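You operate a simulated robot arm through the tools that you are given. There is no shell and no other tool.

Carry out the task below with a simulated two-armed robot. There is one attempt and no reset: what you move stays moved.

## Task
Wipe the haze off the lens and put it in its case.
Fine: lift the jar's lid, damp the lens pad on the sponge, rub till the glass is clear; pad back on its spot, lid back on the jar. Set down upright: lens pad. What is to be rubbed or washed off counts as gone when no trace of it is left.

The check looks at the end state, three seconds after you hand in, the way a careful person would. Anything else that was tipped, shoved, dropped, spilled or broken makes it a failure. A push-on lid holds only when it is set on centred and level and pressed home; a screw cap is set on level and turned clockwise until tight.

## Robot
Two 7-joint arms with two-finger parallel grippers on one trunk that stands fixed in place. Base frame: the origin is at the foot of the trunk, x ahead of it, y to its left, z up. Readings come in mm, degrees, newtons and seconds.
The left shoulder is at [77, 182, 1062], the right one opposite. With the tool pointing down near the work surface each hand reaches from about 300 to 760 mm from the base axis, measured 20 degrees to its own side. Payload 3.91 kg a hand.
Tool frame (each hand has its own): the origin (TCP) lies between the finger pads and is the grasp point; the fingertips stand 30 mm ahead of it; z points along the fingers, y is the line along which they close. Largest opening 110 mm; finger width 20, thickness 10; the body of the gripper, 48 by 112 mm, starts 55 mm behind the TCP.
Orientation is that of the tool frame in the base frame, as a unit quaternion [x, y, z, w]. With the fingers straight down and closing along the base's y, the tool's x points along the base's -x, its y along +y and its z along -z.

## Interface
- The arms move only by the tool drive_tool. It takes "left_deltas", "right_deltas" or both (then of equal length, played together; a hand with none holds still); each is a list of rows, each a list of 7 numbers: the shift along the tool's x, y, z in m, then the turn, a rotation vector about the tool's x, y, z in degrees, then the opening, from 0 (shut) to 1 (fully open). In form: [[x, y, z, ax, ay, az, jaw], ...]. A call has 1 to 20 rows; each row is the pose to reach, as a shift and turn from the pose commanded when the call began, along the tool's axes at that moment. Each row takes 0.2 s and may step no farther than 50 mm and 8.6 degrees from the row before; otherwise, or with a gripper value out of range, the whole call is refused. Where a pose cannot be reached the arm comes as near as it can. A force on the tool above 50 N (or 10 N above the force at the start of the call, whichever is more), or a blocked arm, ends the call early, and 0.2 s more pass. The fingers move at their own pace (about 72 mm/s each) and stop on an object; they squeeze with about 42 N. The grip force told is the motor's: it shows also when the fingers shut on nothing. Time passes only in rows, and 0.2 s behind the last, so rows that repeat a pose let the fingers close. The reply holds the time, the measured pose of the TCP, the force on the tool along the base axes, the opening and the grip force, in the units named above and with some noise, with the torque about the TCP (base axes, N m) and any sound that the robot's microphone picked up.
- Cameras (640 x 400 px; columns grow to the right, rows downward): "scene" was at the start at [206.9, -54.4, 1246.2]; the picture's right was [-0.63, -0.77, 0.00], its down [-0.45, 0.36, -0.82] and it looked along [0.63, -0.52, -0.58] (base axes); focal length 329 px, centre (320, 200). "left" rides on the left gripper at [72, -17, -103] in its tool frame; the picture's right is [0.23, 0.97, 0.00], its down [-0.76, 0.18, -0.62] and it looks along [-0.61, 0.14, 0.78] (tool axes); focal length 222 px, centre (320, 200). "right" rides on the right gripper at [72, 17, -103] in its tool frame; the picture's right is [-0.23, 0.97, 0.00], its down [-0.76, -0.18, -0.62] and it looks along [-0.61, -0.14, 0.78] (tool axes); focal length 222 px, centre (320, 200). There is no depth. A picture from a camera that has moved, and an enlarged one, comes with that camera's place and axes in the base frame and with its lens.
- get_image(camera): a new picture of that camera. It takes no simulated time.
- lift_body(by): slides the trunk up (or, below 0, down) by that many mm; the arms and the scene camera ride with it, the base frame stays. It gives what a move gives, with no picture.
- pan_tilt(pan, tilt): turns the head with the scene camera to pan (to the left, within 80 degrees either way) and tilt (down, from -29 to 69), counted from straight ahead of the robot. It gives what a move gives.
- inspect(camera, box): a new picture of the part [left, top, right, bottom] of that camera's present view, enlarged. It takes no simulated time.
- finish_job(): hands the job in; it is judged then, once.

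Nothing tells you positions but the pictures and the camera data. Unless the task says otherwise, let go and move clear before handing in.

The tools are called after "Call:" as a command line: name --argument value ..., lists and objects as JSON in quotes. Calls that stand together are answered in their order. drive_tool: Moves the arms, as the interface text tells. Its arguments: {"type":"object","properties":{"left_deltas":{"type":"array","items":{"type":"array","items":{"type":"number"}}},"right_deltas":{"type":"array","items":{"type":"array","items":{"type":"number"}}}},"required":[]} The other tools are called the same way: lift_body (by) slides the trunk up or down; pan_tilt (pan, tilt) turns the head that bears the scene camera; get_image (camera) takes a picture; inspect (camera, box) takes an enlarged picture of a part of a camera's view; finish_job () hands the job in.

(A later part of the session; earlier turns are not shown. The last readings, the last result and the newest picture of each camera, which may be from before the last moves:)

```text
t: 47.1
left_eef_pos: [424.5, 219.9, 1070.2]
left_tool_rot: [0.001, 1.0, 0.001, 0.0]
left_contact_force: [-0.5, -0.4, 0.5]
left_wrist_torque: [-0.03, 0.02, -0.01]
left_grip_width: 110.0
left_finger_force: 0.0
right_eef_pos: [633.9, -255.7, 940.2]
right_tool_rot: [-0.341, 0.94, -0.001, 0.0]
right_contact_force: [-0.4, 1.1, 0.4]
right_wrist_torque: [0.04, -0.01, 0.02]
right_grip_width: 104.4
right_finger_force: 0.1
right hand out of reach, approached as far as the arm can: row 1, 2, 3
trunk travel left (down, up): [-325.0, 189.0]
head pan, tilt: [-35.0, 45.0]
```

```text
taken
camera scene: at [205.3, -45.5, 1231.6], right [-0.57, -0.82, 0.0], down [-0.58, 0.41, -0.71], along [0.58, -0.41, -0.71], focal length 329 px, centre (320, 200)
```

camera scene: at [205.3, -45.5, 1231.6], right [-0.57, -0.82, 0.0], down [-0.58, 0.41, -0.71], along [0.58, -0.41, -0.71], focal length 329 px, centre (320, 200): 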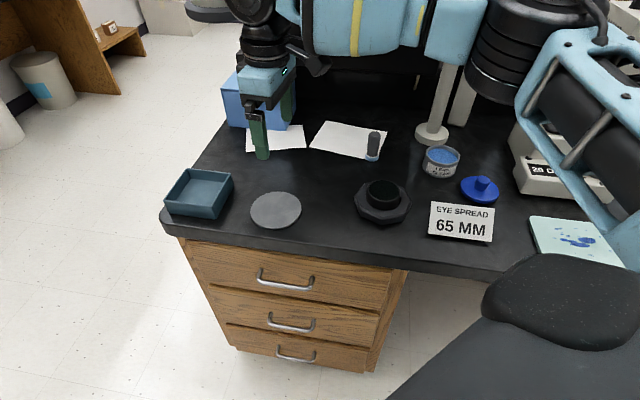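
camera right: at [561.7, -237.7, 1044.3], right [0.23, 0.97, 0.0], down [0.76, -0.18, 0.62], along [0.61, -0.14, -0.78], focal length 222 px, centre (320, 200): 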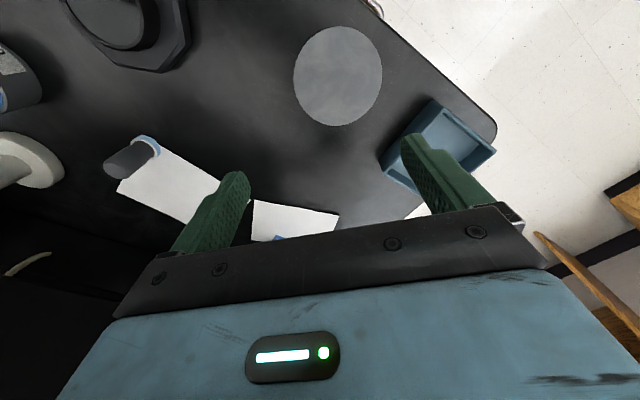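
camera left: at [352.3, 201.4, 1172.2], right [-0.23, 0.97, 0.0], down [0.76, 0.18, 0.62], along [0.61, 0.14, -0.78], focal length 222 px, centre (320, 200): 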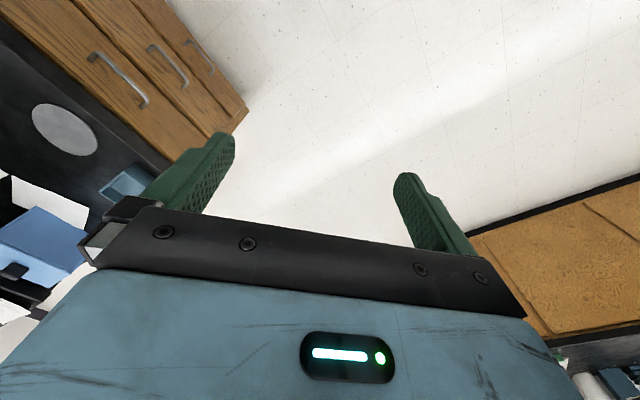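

Still blocked at the same place. I'll test whether a lower height changes what the arm can reach here (bench below is clear).

Call:
drive_tool --right_deltas '[[0, 0, 0.03, 0, 0, 0, 0.95], [0, 0, 0.06, 0, 0, 0, 0.95], [-0.03, 0.003, 0.06, 0, 0, 0, 0.95], [-0.06, 0.006, 0.06, 0, 0, 0, 0.95], [-0.09, 0.009, 0.06, 0, 0, 0, 0.95]]'

```text
t: 48.3
left_eef_pos: [422.0, 220.0, 1070.6]
left_tool_rot: [0.001, 1.0, 0.0, 0.0]
left_contact_force: [0.3, 0.6, -0.5]
left_wrist_torque: [0.04, 0.0, -0.04]
left_grip_width: 110.0
left_finger_force: 0.1
right_eef_pos: [630.0, -240.3, 878.0]
right_tool_rot: [-0.34, 0.94, 0.0, 0.0]
right_contact_force: [-0.1, -0.3, -0.5]
right_wrist_torque: [-0.02, 0.02, 0.03]
right_grip_width: 104.4
right_finger_force: 0.0
right hand out of reach, approached as far as the arm can: row 3, 4, 5
trunk travel left (down, up): [-325.0, 189.0]
head pan, tilt: [-35.0, 45.0]
```

Still short by ~85 mm of the stated reach, so this may be the arm's elbow posture. I'll retract toward the robot with the wrist turned back, then extend outward along the tray's direction.

Call:
drive_tool --right_deltas '[[0.016, 0.037, -0.01, 0, 0, 8, 0.95], [0.032, 0.074, -0.02, 0, 0, 16, 0.95], [0.048, 0.111, -0.03, 0, 0, 24, 0.95], [0.064, 0.148, -0.042, 0, 0, 32, 0.95], [0.0804, 0.1844, -0.052, 0, 0, 40, 0.95]]'

Call:
drive_tool --right_deltas '[[-0.045, 0.004, 0, 0, 0, 0, 0.95], [-0.09, 0.008, 0, 0, 0, 0, 0.95], [-0.135, 0.012, 0, 0, 0, 0, 0.95], [-0.18, 0.016, 0, 0, 0, 0, 0.95], [-0.225, 0.02, 0, 0, 0, 0, 0.95], [-0.27, 0.024, 0, 0, 0, 0, 0.95]]'

Call:
get_image --camera "scene"

```text
t: 49.5
left_eef_pos: [424.6, 218.7, 1070.8]
left_tool_rot: [0.0, 1.0, 0.0, 0.001]
left_contact_force: [0.5, 0.4, 0.6]
left_wrist_torque: [-0.01, -0.02, 0.0]
left_grip_width: 109.9
left_finger_force: 0.0
right_eef_pos: [448.9, -150.5, 928.8]
right_tool_rot: [0.002, 1.0, 0.0, 0.001]
right_contact_force: [0.9, 0.0, -0.6]
right_wrist_torque: [-0.01, 0.01, 0.0]
right_grip_width: 104.5
right_finger_force: 0.0
trunk travel left (down, up): [-325.0, 189.0]
head pan, tilt: [-35.0, 45.0]
```

```text
t: 50.9
left_eef_pos: [424.3, 218.4, 1070.1]
left_tool_rot: [0.0, 1.0, 0.0, 0.0]
left_contact_force: [-0.7, 0.4, -0.4]
left_wrist_torque: [-0.04, 0.0, -0.03]
left_grip_width: 110.3
left_finger_force: 0.0
right_eef_pos: [573.4, -183.6, 922.6]
right_tool_rot: [0.002, 1.0, 0.0, 0.001]
right_contact_force: [-0.2, 0.3, 0.6]
right_wrist_torque: [-0.02, -0.02, -0.01]
right_grip_width: 104.6
right_finger_force: 0.0
right hand out of reach, approached as far as the arm can: row 2, 3, 4, 5, 6
trunk travel left (down, up): [-325.0, 189.0]
head pan, tilt: [-35.0, 45.0]
```

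```text
taken
camera scene: at [205.2, -45.3, 1231.7], right [-0.57, -0.82, 0.0], down [-0.58, 0.41, -0.71], along [0.58, -0.41, -0.71], focal length 329 px, centre (320, 200)
```

scene: 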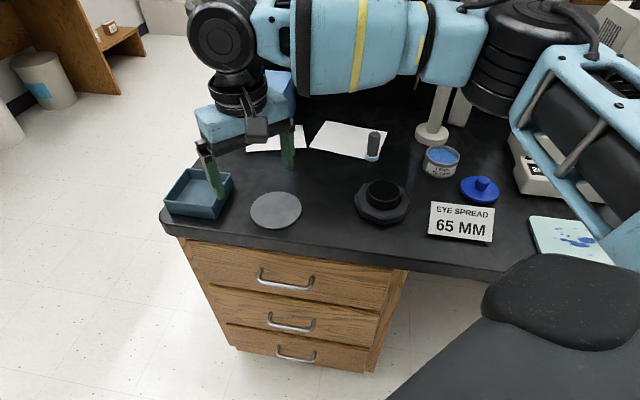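

Reach shrinks as the right hand moves inward, apparently a posture limit (elbow far out). I'll look at the arm's posture with the head before deciding.

Call:
pan_tilt --pan -45 --tilt 15

Call:
get_image --camera "scene"

Call:
pan_tilt --pan 30 --tilt 25

Call:
get_image --camera "scene"

```text
t: 51.9
left_eef_pos: [423.5, 217.9, 1069.6]
left_tool_rot: [0.0, 1.0, 0.0, 0.0]
left_contact_force: [-0.2, 0.1, -0.3]
left_wrist_torque: [0.01, 0.03, -0.01]
left_grip_width: 110.1
left_finger_force: 0.0
right_eef_pos: [573.7, -183.9, 922.3]
right_tool_rot: [0.002, 1.0, -0.001, 0.0]
right_contact_force: [0.2, -0.4, -0.4]
right_wrist_torque: [-0.02, -0.01, 0.0]
right_grip_width: 104.6
right_finger_force: 0.1
trunk travel left (down, up): [-325.0, 189.0]
head pan, tilt: [-45.0, 15.0]
```

```text
taken
camera scene: at [204.8, -64.9, 1278.4], right [-0.71, -0.71, 0.0], down [-0.18, 0.18, -0.97], along [0.68, -0.68, -0.26], focal length 329 px, centre (320, 200)
```

scene: 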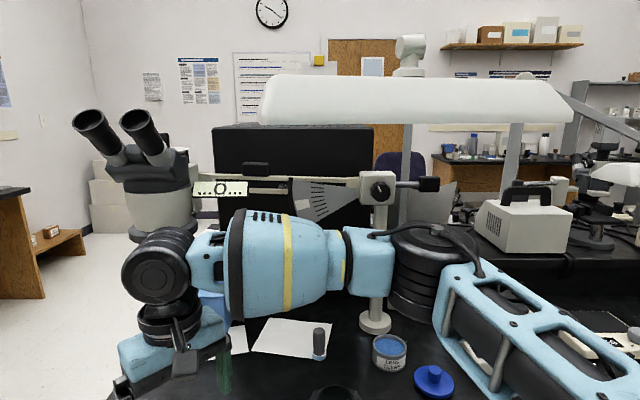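

```text
t: 53.3
left_eef_pos: [424.8, 219.2, 1069.6]
left_tool_rot: [0.0, 1.0, 0.0, 0.001]
left_contact_force: [0.7, -0.2, -0.7]
left_wrist_torque: [-0.03, -0.03, 0.02]
left_grip_width: 109.9
left_finger_force: 0.1
right_eef_pos: [573.4, -183.3, 921.9]
right_tool_rot: [0.002, 1.0, 0.0, 0.001]
right_contact_force: [0.2, -0.3, 0.4]
right_wrist_torque: [0.02, 0.01, 0.02]
right_grip_width: 104.4
right_finger_force: 0.1
trunk travel left (down, up): [-325.0, 189.0]
head pan, tilt: [30.0, 25.0]
```

```text
taken
camera scene: at [218.5, 47.2, 1262.2], right [0.5, -0.87, 0.0], down [-0.37, -0.21, -0.91], along [0.79, 0.45, -0.42], focal length 329 px, centre (320, 200)
```

scene: 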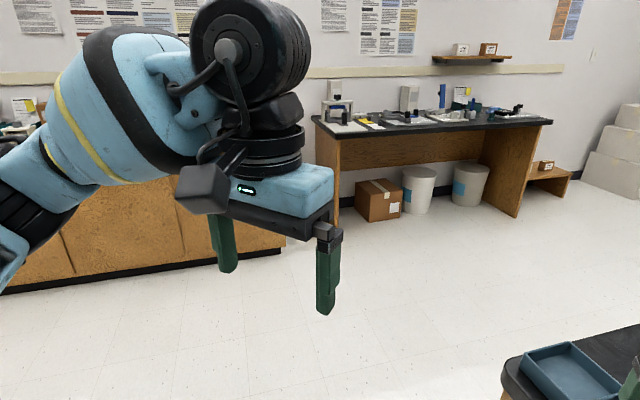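

The right arm works with its elbow far out to the right. The left hand began well inward at z≈1070, so height may matter; I test the right hand higher up (all free air here).

Call:
drive_tool --right_deltas '[[0, 0, -0.045, 0, 0, 0, 0.95], [0, 0, -0.09, 0, 0, 0, 0.95], [0, 0, -0.14, 0, 0, 0, 0.95], [-0.04, 0.02, -0.14, 0, 0, 0, 0.95], [-0.08, 0.04, -0.14, 0, 0, 0, 0.95], [-0.12, 0.06, -0.14, 0, 0, 0, 0.95]]'

Call:
get_image --camera "right"

```text
t: 54.7
left_eef_pos: [424.3, 215.6, 1069.4]
left_tool_rot: [0.0, 1.0, 0.001, 0.0]
left_contact_force: [0.7, -0.7, 0.0]
left_wrist_torque: [0.0, -0.01, 0.04]
left_grip_width: 109.8
left_finger_force: 0.0
right_eef_pos: [563.4, -205.5, 1035.3]
right_tool_rot: [-0.001, 1.0, -0.008, -0.019]
right_contact_force: [-0.3, 0.5, 0.4]
right_wrist_torque: [-0.02, 0.03, 0.03]
right_grip_width: 104.6
right_finger_force: 0.0
right hand out of reach, approached as far as the arm can: row 2, 3, 4, 5, 6
trunk travel left (down, up): [-325.0, 189.0]
head pan, tilt: [30.0, 25.0]
```

```text
taken
camera right: at [494.1, -186.9, 1140.7], right [0.23, 0.97, -0.02], down [0.79, -0.17, 0.6], along [0.58, -0.15, -0.8], focal length 222 px, centre (320, 200)
```

right: 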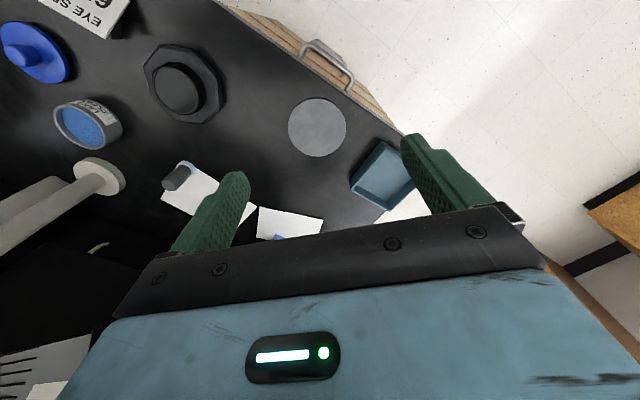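

Higher is worse, so the right hand can't place things in the tray. The left hand, though, started in an inward posture; I withdraw the right hand (also correcting its slight tilt) and test the left hand's reach to the tray.

Call:
drive_tool --right_deltas '[[0.016, -0.043, 0.007, -0.92, -2.18, 0, 0.95], [0.033, -0.086, 0.014, -0.92, -2.18, 0, 0.95], [0.05, -0.129, 0.021, -0.92, -2.18, 0, 0.95], [0.066, -0.172, 0.028, -0.92, -2.18, 0, 0.95], [0.083, -0.215, 0.035, -0.92, -2.18, 0, 0.95]]'

Call:
drive_tool --left_deltas '[[0, -0.045, 0, 0, 0, 0, 1], [0, -0.09, 0, 0, 0, 0, 1], [0, -0.135, 0, 0, 0, 0, 1], [0, -0.18, 0, 0, 0, 0, 1], [0, -0.225, 0, 0, 0, 0, 1], [0, -0.27, 0, 0, 0, 0, 1], [-0.045, -0.285, 0.02, 0, 0, 0, 1], [-0.09, -0.3, 0.04, 0, 0, 0, 1], [-0.135, -0.315, 0.06, 0, 0, 0, 1], [-0.18, -0.325, 0.08, 0, 0, 0, 1]]'

```text
t: 55.9
left_eef_pos: [428.9, 218.5, 1069.4]
left_tool_rot: [0.0, 1.0, 0.0, -0.002]
left_contact_force: [0.6, 0.8, 0.6]
left_wrist_torque: [-0.01, -0.02, -0.02]
left_grip_width: 110.1
left_finger_force: 0.1
right_eef_pos: [486.5, -413.9, 1017.1]
right_tool_rot: [0.002, 1.0, 0.008, 0.013]
right_contact_force: [-0.8, -1.0, 0.4]
right_wrist_torque: [-0.01, -0.01, 0.01]
right_grip_width: 104.3
right_finger_force: 0.1
trunk travel left (down, up): [-325.0, 189.0]
head pan, tilt: [30.0, 25.0]
```

```text
refused: row 7 steps farther than a row can; nothing moved
```

Call:
drive_tool --left_deltas '[[0, -0.045, 0, 0, 0, 0, 1], [0, -0.09, 0, 0, 0, 0, 1], [0, -0.135, 0, 0, 0, 0, 1], [0, -0.18, 0, 0, 0, 0, 1], [0, -0.225, 0, 0, 0, 0, 1], [0, -0.27, 0, 0, 0, 0, 1], [-0.04, -0.28, 0.015, 0, 0, 0, 1], [-0.08, -0.29, 0.03, 0, 0, 0, 1], [-0.12, -0.3, 0.045, 0, 0, 0, 1], [-0.16, -0.31, 0.06, 0, 0, 0, 1], [-0.2, -0.32, 0.075, 0, 0, 0, 1]]'

```text
t: 58.4
left_eef_pos: [657.4, 6.4, 1014.3]
left_tool_rot: [-0.083, 0.996, -0.022, 0.005]
left_contact_force: [-0.1, -0.7, 0.9]
left_wrist_torque: [0.03, -0.06, 0.05]
left_grip_width: 109.9
left_finger_force: 0.1
left hand out of reach, approached as far as the arm can: row 11
right_eef_pos: [482.1, -416.3, 1017.1]
right_tool_rot: [0.005, 1.0, 0.01, 0.012]
right_contact_force: [-0.1, -0.8, 0.9]
right_wrist_torque: [0.03, -0.04, 0.02]
right_grip_width: 104.7
right_finger_force: 0.0
trunk travel left (down, up): [-325.0, 189.0]
head pan, tilt: [30.0, 25.0]
stopped in row 11 (left hand): the arm was blocked; the commanded pose is now the measured one
```

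The left hand went beyond x=650 but got turned and reported blocked. I look around to see what happened before moving anything.

Call:
get_image --camera "scene"

Call:
get_image --camera "left"

Call:
get_image --camera "right"

```text
taken
camera scene: at [218.8, 46.7, 1262.6], right [0.5, -0.87, 0.0], down [-0.37, -0.21, -0.91], along [0.78, 0.45, -0.42], focal length 329 px, centre (320, 200)
```

scene: 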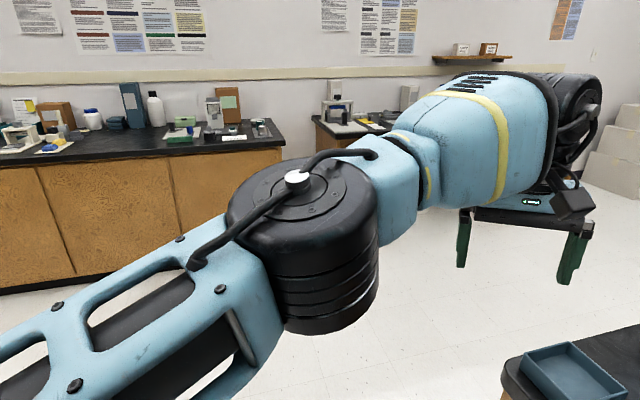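

```text
taken
camera left: at [588.8, -18.1, 1117.0], right [-0.39, 0.92, -0.05], down [0.71, 0.33, 0.62], along [0.58, 0.21, -0.78], focal length 222 px, centre (320, 200)
```

left: 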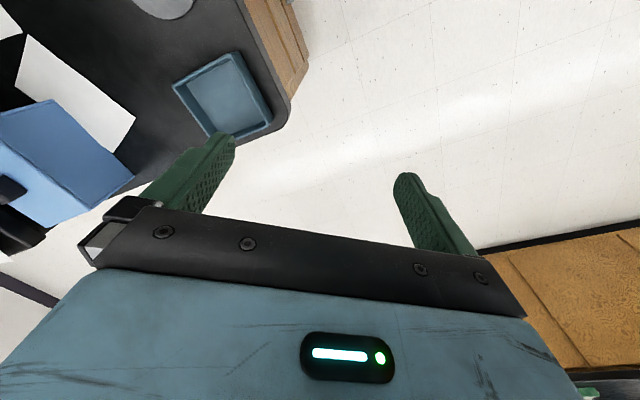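

```text
taken
camera right: at [405.8, -400.0, 1118.7], right [0.24, 0.97, 0.02], down [0.74, -0.2, 0.64], along [0.62, -0.13, -0.77], focal length 222 px, centre (320, 200)
```

right: 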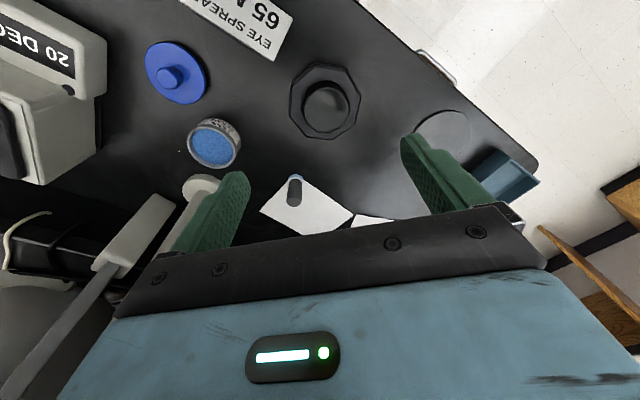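

Nothing is touched; the left arm simply hit a posture jump. It extends much farther inward than the right. I straighten its wrist and work it gradually down toward a hover near the tray.

Call:
drive_tool --left_deltas '[[-0.005, -0.021, 0.024, -0.5, 0.1, 1.9, 1], [-0.01, -0.042, 0.047, -1, 0.2, 3.8, 1], [-0.015, -0.064, 0.071, -1.5, 0.4, 5.7, 1], [-0.02, -0.085, 0.095, -2, 0.5, 7.6, 1], [-0.025, -0.106, 0.119, -2.5, 0.6, 9.5, 1]]'

Call:
pan_tilt --pan -10 --tilt 40

Call:
get_image --camera "scene"

```text
t: 59.6
left_eef_pos: [643.1, -40.5, 927.4]
left_tool_rot: [-0.033, 0.999, -0.008, 0.0]
left_contact_force: [0.2, 0.9, 0.4]
left_wrist_torque: [-0.02, -0.02, 0.02]
left_grip_width: 109.9
left_finger_force: 0.1
left hand out of reach, approached as far as the arm can: row 1, 2, 3, 4, 5
right_eef_pos: [481.4, -418.3, 1016.9]
right_tool_rot: [0.005, 1.0, 0.011, 0.013]
right_contact_force: [0.5, -0.3, 0.3]
right_wrist_torque: [-0.01, 0.01, 0.0]
right_grip_width: 104.6
right_finger_force: 0.0
trunk travel left (down, up): [-325.0, 189.0]
head pan, tilt: [30.0, 25.0]
```

```text
t: 60.6
left_eef_pos: [643.1, -40.3, 924.6]
left_tool_rot: [-0.032, 0.999, -0.003, -0.002]
left_contact_force: [0.2, -1.5, 0.3]
left_wrist_torque: [-0.02, 0.02, 0.01]
left_grip_width: 110.2
left_finger_force: 0.1
right_eef_pos: [481.7, -416.9, 1017.8]
right_tool_rot: [0.005, 1.0, 0.011, 0.015]
right_contact_force: [-0.1, -0.3, -0.5]
right_wrist_torque: [0.01, 0.05, -0.01]
right_grip_width: 104.6
right_finger_force: 0.0
trunk travel left (down, up): [-325.0, 189.0]
head pan, tilt: [-10.0, 40.0]
```

```text
taken
camera scene: at [223.4, -15.3, 1238.7], right [-0.17, -0.98, 0.0], down [-0.63, 0.11, -0.77], along [0.75, -0.13, -0.64], focal length 329 px, centre (320, 200)
```

scene: 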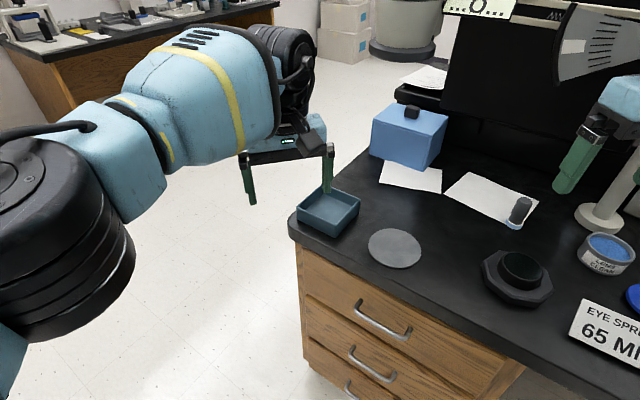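

The left hand now hovers near the tray's edge at (643,-40), still short. I straighten it and probe how far it can go sideways toward the tray at a lower height (nothing tall around there but the tray, rim z≈790).

Call:
drive_tool --left_deltas '[[0, -0.02, 0.01, 0, 0, 1.2, 1], [0, -0.04, 0.02, 0, 0, 2.4, 1], [0, -0.06, 0.03, 0, 0, 3.6, 1], [0, -0.08, 0.03, 0, 0, 3.6, 1], [0, -0.1, 0.03, 0, 0, 3.6, 1]]'

```text
t: 61.8
left_eef_pos: [658.2, -23.5, 898.7]
left_tool_rot: [-0.036, 0.999, -0.007, -0.001]
left_contact_force: [0.3, -0.2, 0.4]
left_wrist_torque: [-0.02, -0.01, 0.0]
left_grip_width: 110.3
left_finger_force: 0.0
left hand out of reach, approached as far as the arm can: row 1, 2, 3, 4, 5
right_eef_pos: [480.9, -416.8, 1015.2]
right_tool_rot: [0.005, 1.0, 0.012, 0.013]
right_contact_force: [-0.1, -0.1, -0.3]
right_wrist_torque: [0.0, 0.01, 0.01]
right_grip_width: 104.2
right_finger_force: 0.1
trunk travel left (down, up): [-325.0, 189.0]
head pan, tilt: [-10.0, 40.0]
stopped in row 5 (left hand): the arm was blocked; the commanded pose is now the measured one
```

The left wrist can't turn back to zero yaw there; it prefers counter-clockwise. I rotate it further counter-clockwise and probe again.

Call:
drive_tool --left_deltas '[[0, 0, 0, 0, 0, -8, 1], [0, 0, 0, 0, 0, -16, 1], [0, 0, 0, 0, 0, -24, 1], [0, 0, 0, 0, 0, -32, 1], [0, 0, 0, 0, 0, -40, 1]]'

```text
t: 63.0
left_eef_pos: [657.0, -22.0, 896.5]
left_tool_rot: [-0.379, 0.925, -0.005, -0.002]
left_contact_force: [0.0, -0.1, -0.5]
left_wrist_torque: [-0.01, -0.01, 0.0]
left_grip_width: 110.1
left_finger_force: 0.2
right_eef_pos: [480.6, -416.8, 1017.8]
right_tool_rot: [0.005, 1.0, 0.01, 0.014]
right_contact_force: [-0.4, -0.4, -0.1]
right_wrist_torque: [0.0, -0.03, -0.02]
right_grip_width: 104.8
right_finger_force: 0.0
trunk travel left (down, up): [-325.0, 189.0]
head pan, tilt: [-10.0, 40.0]
```

The turn worked. Now probing toward the tray centre from here.

Call:
drive_tool --left_deltas '[[0.003, -0.018, 0.005, 0, 0, 0, 1], [0.007, -0.035, 0.01, 0, 0, 0, 1], [0.01, -0.053, 0.015, 0, 0, 0, 1], [0.0135, -0.0707, 0.02, 0, 0, 0, 1]]'

Call:
get_image --camera "scene"

```text
t: 64.2
left_eef_pos: [664.5, -12.3, 894.9]
left_tool_rot: [-0.406, 0.914, -0.009, -0.002]
left_contact_force: [-0.8, -1.0, 0.0]
left_wrist_torque: [0.02, -0.05, 0.02]
left_grip_width: 110.0
left_finger_force: 0.1
left hand out of reach, approached as far as the arm can: row 1, 2, 3, 4
right_eef_pos: [480.4, -415.3, 1016.2]
right_tool_rot: [0.005, 1.0, 0.01, 0.013]
right_contact_force: [-0.1, 0.2, 0.3]
right_wrist_torque: [-0.01, 0.01, 0.04]
right_grip_width: 104.6
right_finger_force: 0.1
trunk travel left (down, up): [-325.0, 189.0]
head pan, tilt: [-10.0, 40.0]
stopped in row 4 (left hand): the arm was blocked; the commanded pose is now the measured one
```

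```text
taken
camera scene: at [222.8, -14.1, 1239.0], right [-0.17, -0.98, 0.0], down [-0.63, 0.11, -0.77], along [0.75, -0.13, -0.64], focal length 329 px, centre (320, 200)
```

scene: 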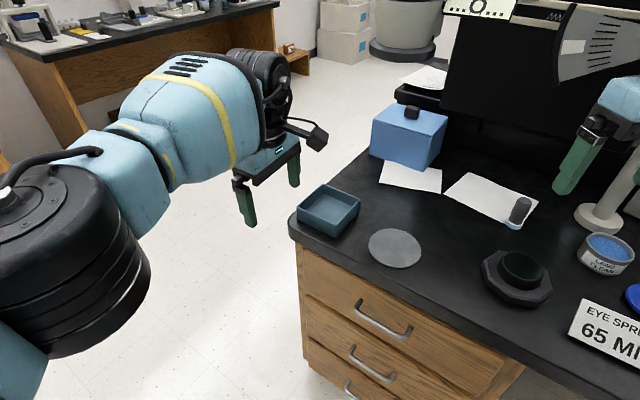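

The left arm is blocked there, likely by its own posture. Lower hand height relative to the shoulder seemed to help, so I raise the trunk and retest; both hands are high in free air.

Call:
lift_body --by 150

Call:
get_image --camera "scene"

```text
t: 65.0
left_eef_pos: [675.7, 7.9, 976.0]
left_tool_rot: [-0.425, 0.905, -0.022, 0.018]
left_contact_force: [-0.1, -0.8, -0.6]
left_wrist_torque: [0.06, 0.03, 0.01]
left_grip_width: 110.1
left_finger_force: 0.0
right_eef_pos: [427.9, -451.1, 980.5]
right_tool_rot: [0.028, 0.993, -0.02, -0.113]
right_contact_force: [-0.2, -0.7, -1.4]
right_wrist_torque: [0.04, 0.05, 0.0]
right_grip_width: 104.5
right_finger_force: 0.0
trunk travel left (down, up): [-374.0, 140.0]
head pan, tilt: [-10.0, 40.0]
stopped: the arm was blocked; the commanded pose is now the measured one
```

```text
taken
camera scene: at [209.4, -16.0, 1292.9], right [-0.17, -0.98, 0.0], down [-0.63, 0.11, -0.76], along [0.75, -0.13, -0.64], focal length 329 px, centre (320, 200)
```

scene: 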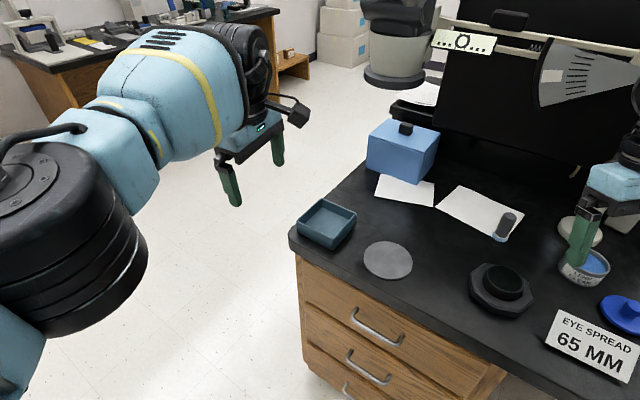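

The trunk rise was blocked after 49 mm and the right hand got tilted: something in the right arm's way. I must look at the right arm before anything else.

Call:
pan_tilt --pan -60 --tilt 25

Call:
get_image --camera "scene"

Call:
get_image --camera "right"

```text
t: 66.2
left_eef_pos: [673.1, 9.3, 970.5]
left_tool_rot: [-0.424, 0.905, -0.022, 0.016]
left_contact_force: [0.7, 0.0, 0.3]
left_wrist_torque: [-0.01, 0.02, 0.03]
left_grip_width: 110.1
left_finger_force: 0.1
right_eef_pos: [425.7, -448.2, 977.6]
right_tool_rot: [0.028, 0.993, -0.021, -0.114]
right_contact_force: [0.2, 0.3, 0.2]
right_wrist_torque: [0.02, 0.01, -0.02]
right_grip_width: 104.7
right_finger_force: 0.0
trunk travel left (down, up): [-374.0, 140.0]
head pan, tilt: [-60.0, 25.0]
```

```text
taken
camera scene: at [170.2, -78.6, 1313.4], right [-0.87, -0.5, 0.0], down [-0.21, 0.37, -0.91], along [0.45, -0.78, -0.42], focal length 329 px, centre (320, 200)
```

scene: 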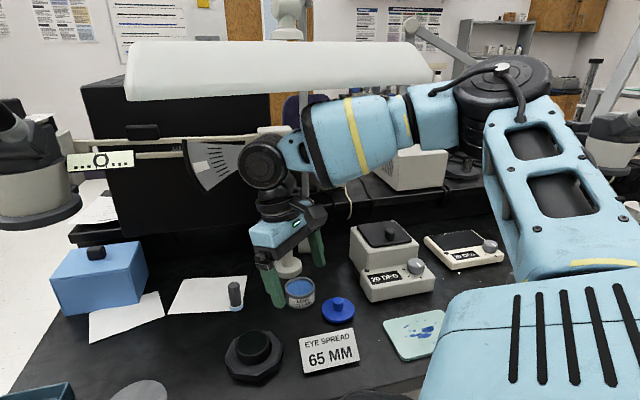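

```text
taken
camera right: at [379.6, -423.2, 1094.0], right [0.27, 0.96, -0.1], down [0.87, -0.2, 0.44], along [0.4, -0.21, -0.89], focal length 222 px, centre (320, 200)
```

right: 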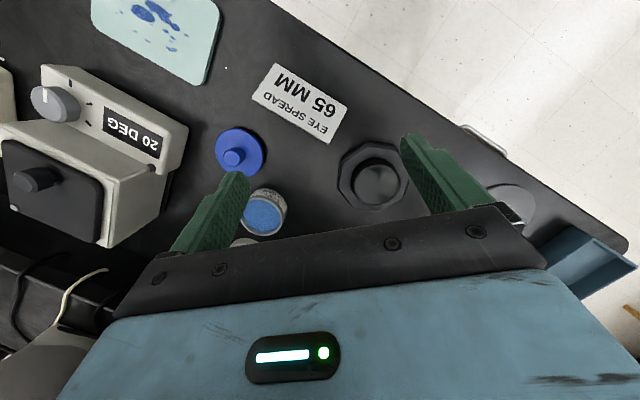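

The right arm looks drooped by ~14° and the trunk pushed back, as if the arm met the overhead lamp when rising. I undo the rise: lower the trunk the same 49 mm (hands stay well above everything) and look again.

Call:
lift_body --by -49

Call:
get_image --camera "scene"

```text
t: 67.1
left_eef_pos: [673.9, 8.9, 922.9]
left_tool_rot: [-0.422, 0.906, -0.023, 0.017]
left_contact_force: [0.2, -0.1, 0.8]
left_wrist_torque: [-0.01, -0.03, 0.0]
left_grip_width: 110.0
left_finger_force: 0.0
right_eef_pos: [425.3, -448.7, 929.3]
right_tool_rot: [0.028, 0.993, -0.022, -0.114]
right_contact_force: [-0.7, 0.3, -0.7]
right_wrist_torque: [0.04, -0.03, 0.0]
right_grip_width: 104.6
right_finger_force: 0.1
trunk travel left (down, up): [-325.0, 189.0]
head pan, tilt: [-60.0, 25.0]
```

```text
taken
camera scene: at [184.4, -78.5, 1262.7], right [-0.87, -0.5, 0.0], down [-0.21, 0.37, -0.91], along [0.45, -0.79, -0.42], focal length 329 px, centre (320, 200)
```

scene: 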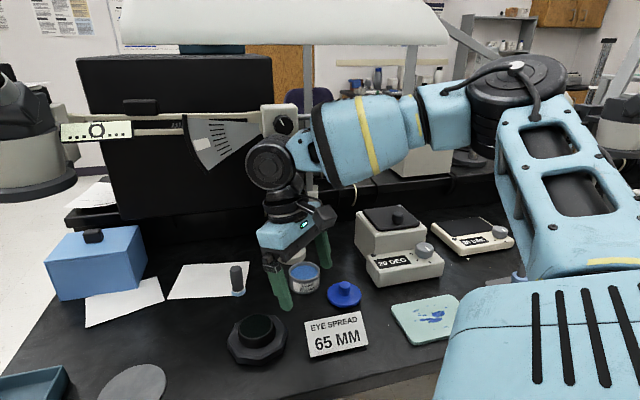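

The lamp hangs low (z≈1265) right over the hand's path; the wrist had met its underside when the trunk rose. The trunk is back and nothing on the bench moved. I straighten the right tool, staying low from now on.

Call:
drive_tool --right_deltas '[[0, 0, 0, -0.9, -4.4, -1.1, 0.95], [0, 0, 0, -1.7, -8.8, -2.2, 0.95], [0, 0, 0, -2.5, -13.1, -3.2, 0.95]]'

Call:
get_image --camera "scene"

```text
t: 67.9
left_eef_pos: [672.8, 8.8, 923.2]
left_tool_rot: [-0.423, 0.906, -0.023, 0.017]
left_contact_force: [0.4, -0.7, 0.4]
left_wrist_torque: [0.0, -0.02, 0.0]
left_grip_width: 109.9
left_finger_force: 0.1
right_eef_pos: [426.4, -449.3, 928.4]
right_tool_rot: [-0.001, 1.0, 0.0, 0.001]
right_contact_force: [-0.2, -0.2, 0.2]
right_wrist_torque: [-0.02, -0.03, -0.01]
right_grip_width: 104.4
right_finger_force: 0.0
trunk travel left (down, up): [-325.0, 189.0]
head pan, tilt: [-60.0, 25.0]
```

```text
taken
camera scene: at [184.3, -78.8, 1262.7], right [-0.87, -0.5, 0.0], down [-0.21, 0.37, -0.91], along [0.45, -0.78, -0.42], focal length 329 px, centre (320, 200)
```

scene: 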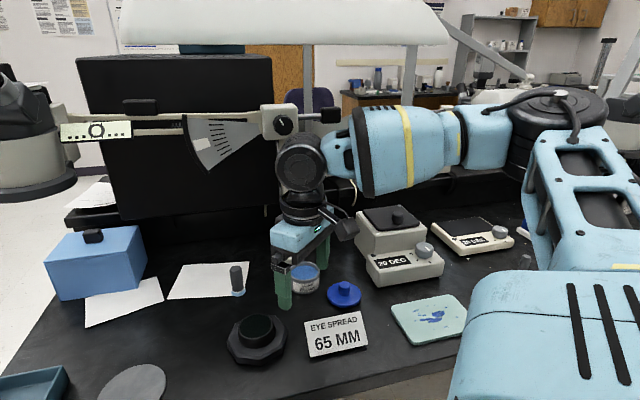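

The tool is vertical again. I'll finish the sure part first: fetch the lid and close the jar. Moving above the lid.

Call:
drive_tool --right_deltas '[[0, -0.04, 0, 0, 0, 0, 0.7], [0.001, -0.08, 0, 0, 0, 0, 0.6], [0.002, -0.12, 0.01, 0, 0, 0, 0.6], [0.002, -0.15, 0.028, 0, 0, 0, 0.6]]'

Call:
inspect --camera "right" --box '[260, 60, 380, 180]'

Call:
get_image --camera "right"

```text
t: 68.9
left_eef_pos: [673.5, 8.7, 923.1]
left_tool_rot: [-0.423, 0.906, -0.023, 0.017]
left_contact_force: [0.1, -1.3, -0.8]
left_wrist_torque: [0.0, 0.0, 0.03]
left_grip_width: 109.8
left_finger_force: 0.1
right_eef_pos: [421.9, -599.4, 901.5]
right_tool_rot: [-0.001, 1.0, 0.0, 0.0]
right_contact_force: [-0.1, 0.0, 0.2]
right_wrist_torque: [0.01, -0.02, -0.01]
right_grip_width: 66.1
right_finger_force: 0.0
trunk travel left (down, up): [-325.0, 189.0]
head pan, tilt: [-60.0, 25.0]
```

```text
3.33 times, centred on (320, 120) of right
camera zoom: at [350.0, -581.8, 1003.8], right [0.23, 0.97, 0.0], down [0.76, -0.18, 0.62], along [0.61, -0.14, -0.78], focal length 740 px, centre (320, 467)
```

zoom: 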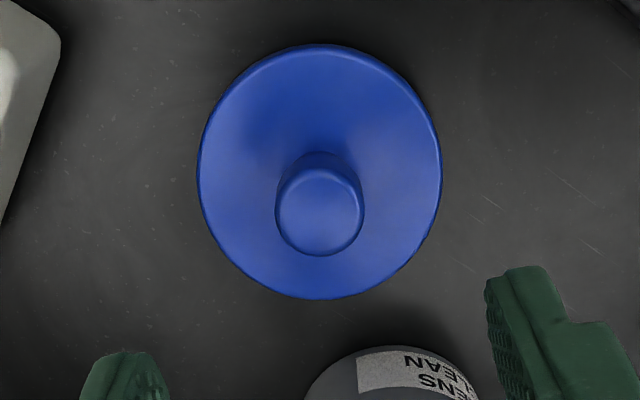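

```text
taken
camera right: at [350.0, -581.8, 1003.8], right [0.23, 0.97, 0.0], down [0.76, -0.18, 0.62], along [0.61, -0.14, -0.78], focal length 222 px, centre (320, 200)
```

right: 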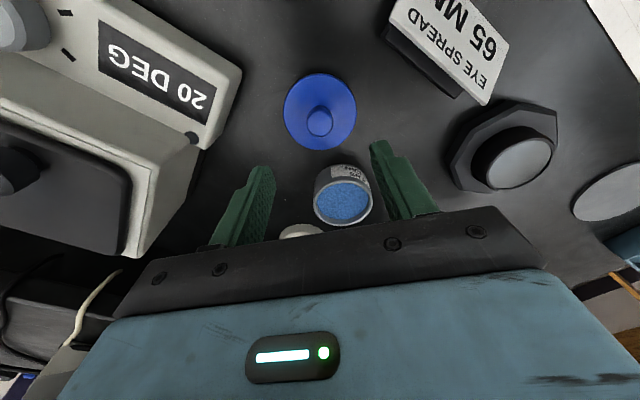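

The knob top is at about (425,-599.5). I descend over it with the small correction and grip it as before.

Call:
drive_tool --right_deltas '[[-0.0027, -0.0007, 0.03, 0, 0, 0, 0.6], [-0.0027, -0.0007, 0.06, 0, 0, 0, 0.6], [-0.0027, -0.0007, 0.085, 0, 0, 0, 0.6], [-0.0027, -0.0007, 0.0945, 0, 0, 0, 0.6], [-0.0027, -0.0007, 0.0945, 0, 0, 0, 0.3], [-0.0027, -0.0007, 0.0945, 0, 0, 0, 0], [-0.0027, -0.0007, 0.0945, 0, 0, 0, 0], [-0.0027, -0.0007, 0.0945, 0, 0, 0, 0]]'

Call:
pan_tilt --pan -35 --tilt 45

Call:
inspect --camera "scene" --box '[420, 110, 560, 220]'

```text
t: 70.7
left_eef_pos: [674.6, 7.5, 921.6]
left_tool_rot: [-0.422, 0.906, -0.023, 0.018]
left_contact_force: [0.6, 0.1, 0.4]
left_wrist_torque: [0.02, 0.03, -0.03]
left_grip_width: 110.2
left_finger_force: 0.1
right_eef_pos: [427.4, -599.1, 807.1]
right_tool_rot: [0.0, 1.0, 0.0, 0.0]
right_contact_force: [-0.1, -0.7, 0.3]
right_wrist_torque: [0.01, -0.01, -0.01]
right_grip_width: 24.0
right_finger_force: 42.4
trunk travel left (down, up): [-325.0, 189.0]
head pan, tilt: [-60.0, 25.0]
```

```text
t: 71.6
left_eef_pos: [672.7, 7.4, 922.4]
left_tool_rot: [-0.423, 0.906, -0.023, 0.017]
left_contact_force: [0.1, -0.2, 0.0]
left_wrist_torque: [0.0, 0.03, 0.0]
left_grip_width: 110.0
left_finger_force: 0.0
right_eef_pos: [424.3, -598.3, 805.5]
right_tool_rot: [0.001, 1.0, -0.001, 0.0]
right_contact_force: [0.8, 0.5, 0.2]
right_wrist_torque: [0.02, 0.0, 0.0]
right_grip_width: 23.8
right_finger_force: 41.9
trunk travel left (down, up): [-325.0, 189.0]
head pan, tilt: [-35.0, 45.0]
```

```text
3.64 times, centred on (490, 165) of scene
camera zoom: at [205.2, -45.6, 1232.1], right [-0.57, -0.82, 0.0], down [-0.58, 0.41, -0.71], along [0.58, -0.41, -0.71], focal length 1197 px, centre (-298, 327)
```

zoom: 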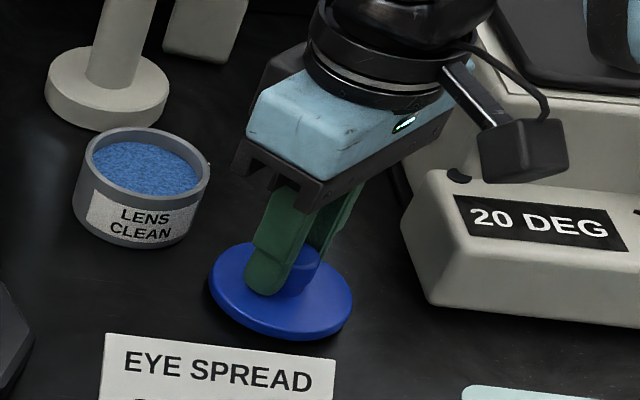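

The lid is gripped. Since it was set down exactly (-100,-5) mm from the jar, I reverse that displacement and stop a few millimetres above the rim.

Call:
drive_tool --right_deltas '[[0, 0, -0.03, 0, 0, 0, 0], [0, 0, -0.07, 0, 0, 0, 0], [-0.03, 0.0015, -0.08, 0, 0, 0, 0], [-0.065, 0.003, -0.08, 0, 0, 0, 0], [-0.1, 0.005, -0.08, 0, 0, 0, 0], [-0.1, 0.005, -0.06, 0, 0, 0, 0], [-0.1, 0.005, -0.05, 0, 0, 0, 0], [-0.1, 0.005, -0.05, 0, 0, 0, 0]]'

Call:
inspect --camera "scene" --box '[390, 90, 510, 190]'

Call:
inspect --camera "right" --box '[240, 60, 400, 220]'

```text
t: 73.4
left_eef_pos: [672.0, 7.6, 923.4]
left_tool_rot: [-0.422, 0.906, -0.023, 0.018]
left_contact_force: [-0.2, -0.9, -0.8]
left_wrist_torque: [0.0, 0.0, 0.0]
left_grip_width: 110.0
left_finger_force: 0.0
right_eef_pos: [526.2, -595.3, 856.5]
right_tool_rot: [0.0, 1.0, 0.0, 0.0]
right_contact_force: [-0.3, 0.1, -0.1]
right_wrist_torque: [-0.01, -0.02, -0.03]
right_grip_width: 23.8
right_finger_force: 41.7
trunk travel left (down, up): [-325.0, 189.0]
head pan, tilt: [-35.0, 45.0]
```

```text
4.00 times, centred on (450, 140) of scene
camera zoom: at [205.0, -45.6, 1232.1], right [-0.57, -0.82, 0.0], down [-0.58, 0.41, -0.71], along [0.58, -0.41, -0.71], focal length 1317 px, centre (-200, 440)
```

zoom: 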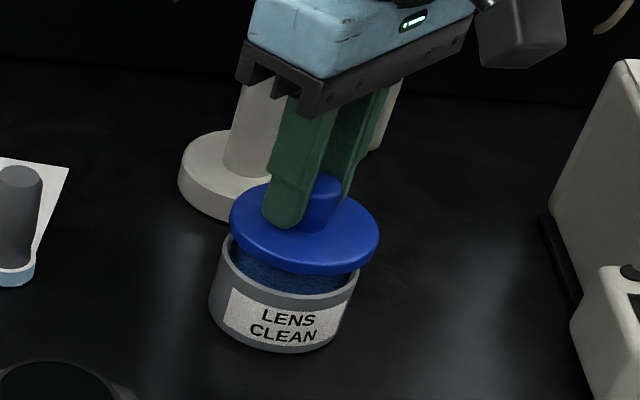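

```text
2.50 times, centred on (320, 140) of right
camera zoom: at [453.7, -577.9, 959.7], right [0.23, 0.97, 0.0], down [0.76, -0.18, 0.62], along [0.61, -0.14, -0.78], focal length 555 px, centre (320, 350)
```

zoom: 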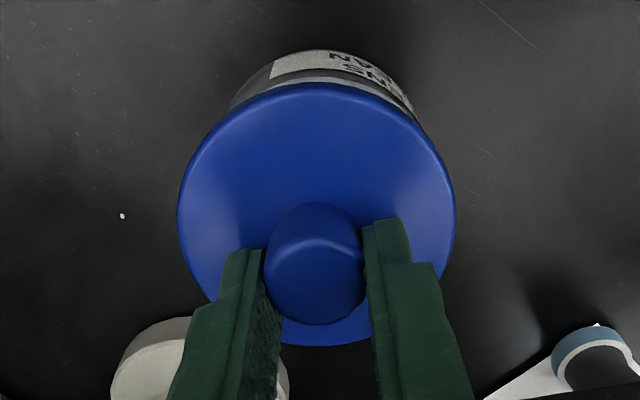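

Alignment matches the original seating within about a millimetre. I lower to just above the rim, then press on in small steps.

Call:
drive_tool --right_deltas '[[0, 0, 0.006, 0, 0, 0, 0], [0, 0, 0.011, 0, 0, 0, 0], [0, 0, 0.013, 0, 0, 0, 0]]'

Call:
inspect --camera "scene" --box '[390, 90, 510, 190]'

```text
t: 74.2
left_eef_pos: [672.7, 7.5, 922.5]
left_tool_rot: [-0.422, 0.906, -0.023, 0.017]
left_contact_force: [-0.4, -0.6, 0.6]
left_wrist_torque: [-0.01, 0.02, -0.01]
left_grip_width: 110.0
left_finger_force: 0.0
right_eef_pos: [527.4, -594.8, 843.1]
right_tool_rot: [0.0, 1.0, 0.0, 0.0]
right_contact_force: [-0.6, 0.3, -0.4]
right_wrist_torque: [0.01, 0.0, 0.0]
right_grip_width: 23.7
right_finger_force: 42.1
trunk travel left (down, up): [-325.0, 189.0]
head pan, tilt: [-35.0, 45.0]
```

```text
4.00 times, centred on (450, 140) of scene
camera zoom: at [205.2, -45.5, 1232.0], right [-0.57, -0.82, 0.0], down [-0.58, 0.41, -0.71], along [0.58, -0.41, -0.71], focal length 1317 px, centre (-200, 440)
```

zoom: 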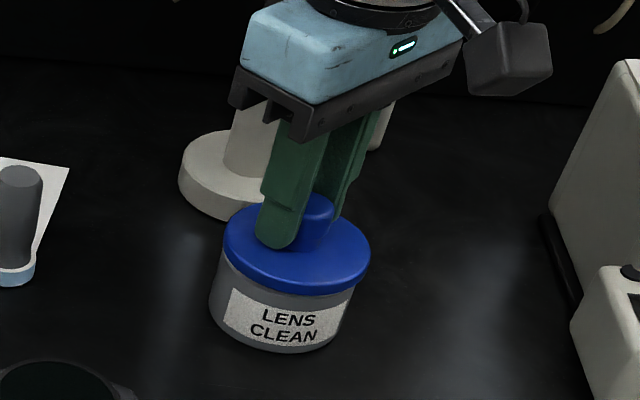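

Call:
drive_tool --right_deltas '[[0, 0, 0.001, 0, 0, 0, 0], [0, 0, 0.002, 0, 0, 0, 0], [0, 0, 0.003, 0, 0, 0, 0]]'

```text
t: 75.0
left_eef_pos: [673.3, 8.2, 922.7]
left_tool_rot: [-0.423, 0.906, -0.023, 0.017]
left_contact_force: [0.2, -0.2, -0.7]
left_wrist_torque: [0.0, -0.02, 0.02]
left_grip_width: 110.0
left_finger_force: 0.1
right_eef_pos: [526.9, -593.5, 840.9]
right_tool_rot: [0.001, 1.0, 0.001, 0.0]
right_contact_force: [0.4, 0.0, 0.1]
right_wrist_torque: [-0.02, 0.01, -0.01]
right_grip_width: 23.9
right_finger_force: 41.9
trunk travel left (down, up): [-325.0, 189.0]
head pan, tilt: [-35.0, 45.0]
```

Call:
drive_tool --right_deltas '[[0, 0, 0.0005, 0, 0, 0, 0], [0, 0, 0.001, 0, 0, 0, 0], [0, 0, 0.0015, 0, 0, 0, 0]]'

Call:
inspect --camera "scene" --box '[410, 120, 490, 190]'

```text
t: 75.8
left_eef_pos: [673.2, 8.0, 923.4]
left_tool_rot: [-0.423, 0.906, -0.023, 0.017]
left_contact_force: [0.1, 0.2, 0.5]
left_wrist_torque: [-0.05, -0.01, 0.02]
left_grip_width: 109.9
left_finger_force: 0.1
right_eef_pos: [526.5, -594.2, 840.2]
right_tool_rot: [0.001, 1.0, 0.0, 0.002]
right_contact_force: [0.3, -1.6, 6.6]
right_wrist_torque: [-0.03, 0.1, -0.02]
right_grip_width: 23.7
right_finger_force: 41.9
trunk travel left (down, up): [-325.0, 189.0]
head pan, tilt: [-35.0, 45.0]
```

```text
5.71 times, centred on (450, 155) of scene
camera zoom: at [204.7, -45.1, 1232.2], right [-0.57, -0.82, 0.0], down [-0.58, 0.41, -0.71], along [0.58, -0.41, -0.71], focal length 1881 px, centre (-423, 457)
```

zoom: 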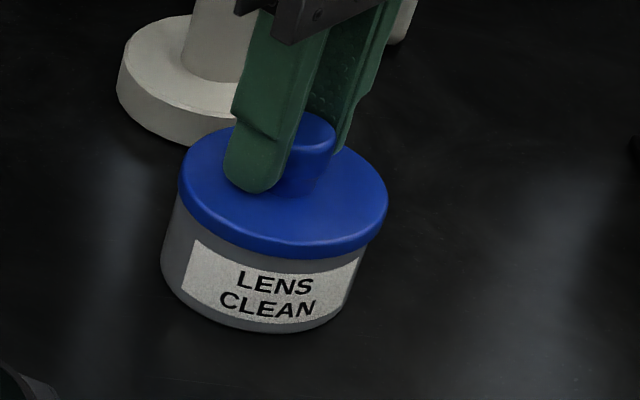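

Contact at 6.6 N with the lid level. Now I press it home in half-millimetre steps, listening for the snap.

Call:
drive_tool --right_deltas '[[0, 0, 0.0007, 0, 0, 0, 0], [0, 0, 0.0014, 0, 0, 0, 0], [0, 0, 0.002, 0, 0, 0, 0]]'

```text
t: 76.6
left_eef_pos: [671.4, 9.2, 923.4]
left_tool_rot: [-0.423, 0.906, -0.023, 0.018]
left_contact_force: [-0.1, 0.2, -0.4]
left_wrist_torque: [0.0, 0.03, 0.0]
left_grip_width: 110.3
left_finger_force: 0.1
right_eef_pos: [526.8, -594.4, 840.1]
right_tool_rot: [0.001, 1.0, -0.001, 0.002]
right_contact_force: [0.4, -7.3, 24.1]
right_wrist_torque: [-0.13, 0.46, 0.11]
right_grip_width: 23.6
right_finger_force: 42.2
trunk travel left (down, up): [-325.0, 189.0]
head pan, tilt: [-35.0, 45.0]
```

Call:
drive_tool --right_deltas '[[0, 0, 0.0007, 0, 0, 0, 0], [0, 0, 0.0014, 0, 0, 0, 0], [0, 0, 0.0014, 0, 0, 0, 0]]'

Call:
inspect --camera "scene" --box '[410, 120, 490, 190]'

```text
t: 77.4
left_eef_pos: [671.0, 9.0, 925.0]
left_tool_rot: [-0.423, 0.906, -0.022, 0.018]
left_contact_force: [-1.0, 0.7, -0.8]
left_wrist_torque: [0.02, 0.0, 0.02]
left_grip_width: 110.0
left_finger_force: 0.1
right_eef_pos: [526.3, -593.3, 839.9]
right_tool_rot: [0.001, 1.0, -0.001, 0.004]
right_contact_force: [3.8, -11.3, 36.2]
right_wrist_torque: [-0.29, 0.44, 0.13]
right_grip_width: 23.7
right_finger_force: 42.1
trunk travel left (down, up): [-325.0, 189.0]
head pan, tilt: [-35.0, 45.0]
```

```text
5.71 times, centred on (450, 155) of scene
camera zoom: at [203.0, -43.7, 1232.6], right [-0.57, -0.82, 0.0], down [-0.58, 0.4, -0.71], along [0.58, -0.41, -0.71], focal length 1881 px, centre (-423, 457)
```

zoom: 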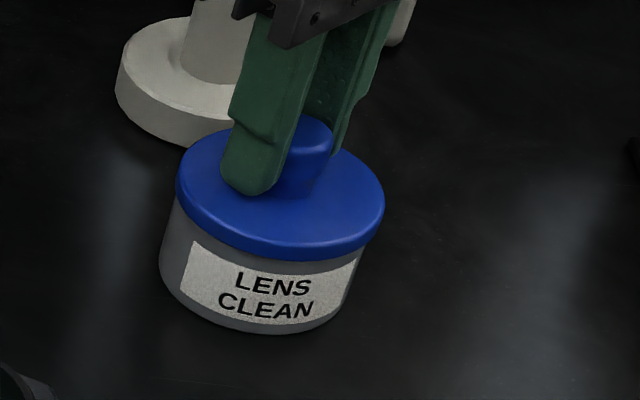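

36 N without a snap. I relax the pressure and compare lid position with the original seating image before pressing harder.

Call:
drive_tool --right_deltas '[[0, 0, -0.0015, 0, 0, 0, 0], [0, 0, -0.003, 0, 0, 0, 0], [0, 0, -0.0035, 0, 0, 0, 0]]'

Call:
inspect --camera "scene" --box '[390, 90, 510, 190]'

Call:
inspect --camera "right" --box '[240, 60, 400, 220]'

```text
t: 78.2
left_eef_pos: [672.7, 9.1, 923.0]
left_tool_rot: [-0.423, 0.906, -0.023, 0.017]
left_contact_force: [0.3, 0.3, -0.4]
left_wrist_torque: [0.03, -0.02, -0.01]
left_grip_width: 110.0
left_finger_force: 0.0
right_eef_pos: [524.9, -592.8, 840.3]
right_tool_rot: [0.0, 1.0, 0.0, 0.001]
right_contact_force: [5.5, -2.7, 16.8]
right_wrist_torque: [-0.14, -0.62, -0.02]
right_grip_width: 23.7
right_finger_force: 42.3
trunk travel left (down, up): [-325.0, 189.0]
head pan, tilt: [-35.0, 45.0]
```

```text
4.00 times, centred on (450, 140) of scene
camera zoom: at [204.6, -44.4, 1232.1], right [-0.57, -0.82, 0.0], down [-0.58, 0.41, -0.71], along [0.58, -0.41, -0.71], focal length 1317 px, centre (-200, 440)
```

zoom: 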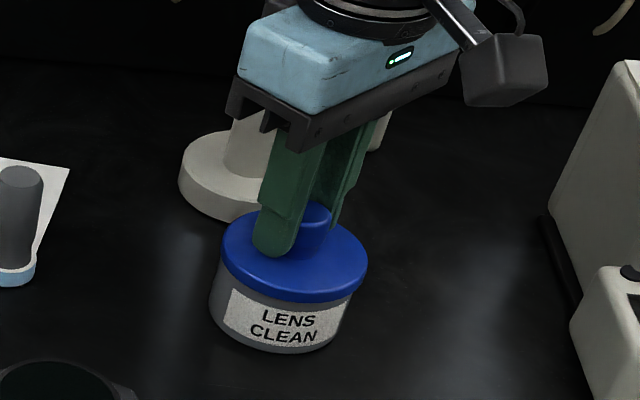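

```text
2.50 times, centred on (320, 140) of right
camera zoom: at [453.2, -575.9, 942.8], right [0.23, 0.97, 0.0], down [0.76, -0.18, 0.62], along [0.61, -0.14, -0.78], focal length 555 px, centre (320, 350)
```

zoom: 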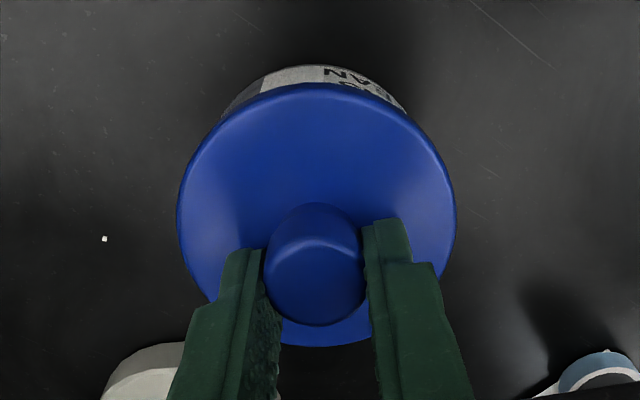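

The lid coincides with its original outline. I'll press firmly once, up to the force guard, to make sure it's home.

Call:
drive_tool --right_deltas '[[0, 0, 0.0015, 0, 0, 0, 0], [0, 0, 0.003, 0, 0, 0, 0], [0, 0, 0.004, 0, 0, 0, 0], [0, 0, 0.005, 0, 0, 0, 0], [0, 0, 0.006, 0, 0, 0, 0], [0, 0, 0.007, 0, 0, 0, 0]]'

```text
t: 79.6
left_eef_pos: [670.3, 9.5, 924.3]
left_tool_rot: [-0.423, 0.905, -0.024, 0.018]
left_contact_force: [0.5, 0.6, -0.1]
left_wrist_torque: [-0.05, 0.04, 0.0]
left_grip_width: 109.9
left_finger_force: 0.1
right_eef_pos: [525.1, -592.7, 838.6]
right_tool_rot: [0.0, 1.0, -0.002, 0.005]
right_contact_force: [-5.0, -6.6, 47.5]
right_wrist_torque: [-0.06, 0.37, 0.03]
right_grip_width: 24.1
right_finger_force: 42.1
trunk travel left (down, up): [-325.0, 189.0]
head pan, tilt: [-35.0, 45.0]
```

47 N and no snap yet. I ease off, release the knob and look closely at how the lid sits.

Call:
drive_tool --right_deltas '[[0, 0, -0.002, 0, 0, 0, 0], [0, 0, -0.005, 0, 0, 0, 0], [0, 0, -0.007, 0, 0, 0, 0.15], [0, 0, -0.007, 0, 0, 0, 0.4], [0, 0, -0.007, 0, 0, 0, 0.6], [0, 0, -0.03, 0, 0, 0, 0.6], [0, 0, -0.06, 0, 0, 0, 0.6]]'

Call:
inspect --camera "scene" --box '[400, 110, 500, 190]'

Call:
inspect --camera "right" --box '[260, 40, 390, 180]'

```text
t: 81.2
left_eef_pos: [673.4, 9.6, 922.9]
left_tool_rot: [-0.422, 0.906, -0.023, 0.017]
left_contact_force: [-0.6, 0.4, 0.8]
left_wrist_torque: [0.01, 0.01, 0.02]
left_grip_width: 110.0
left_finger_force: 0.0
right_eef_pos: [527.2, -593.2, 891.9]
right_tool_rot: [0.001, 1.0, 0.0, 0.0]
right_contact_force: [-0.6, 1.6, 0.6]
right_wrist_torque: [-0.02, 0.0, 0.0]
right_grip_width: 66.0
right_finger_force: 0.0
trunk travel left (down, up): [-325.0, 189.0]
head pan, tilt: [-35.0, 45.0]
heard: snap
```

```text
5.00 times, centred on (450, 150) of scene
camera zoom: at [205.0, -45.3, 1232.1], right [-0.57, -0.82, 0.0], down [-0.58, 0.41, -0.71], along [0.58, -0.41, -0.71], focal length 1646 px, centre (-330, 450)
```

zoom: 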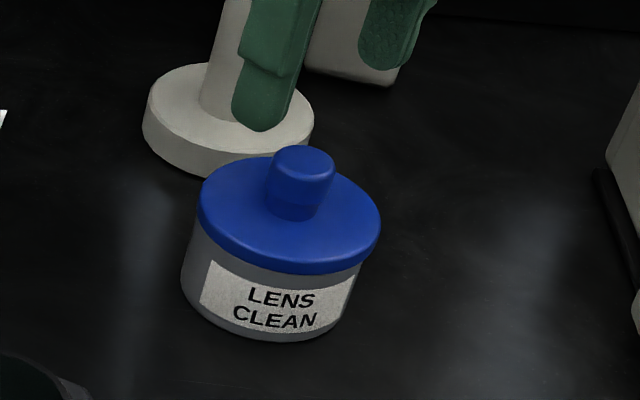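

```text
2.86 times, centred on (325, 110) of right
camera zoom: at [454.2, -576.9, 995.1], right [0.23, 0.97, 0.0], down [0.76, -0.18, 0.62], along [0.61, -0.14, -0.78], focal length 635 px, centre (306, 457)
```

zoom: 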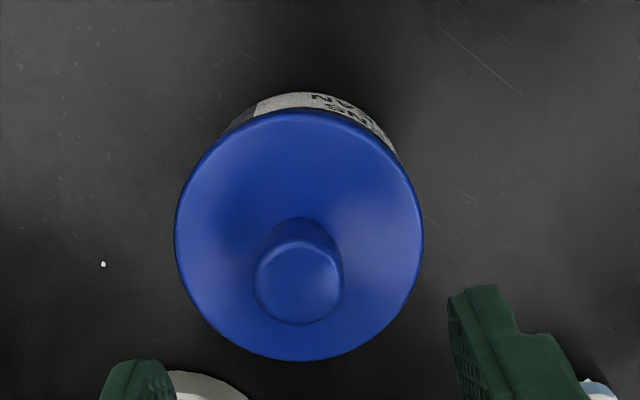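

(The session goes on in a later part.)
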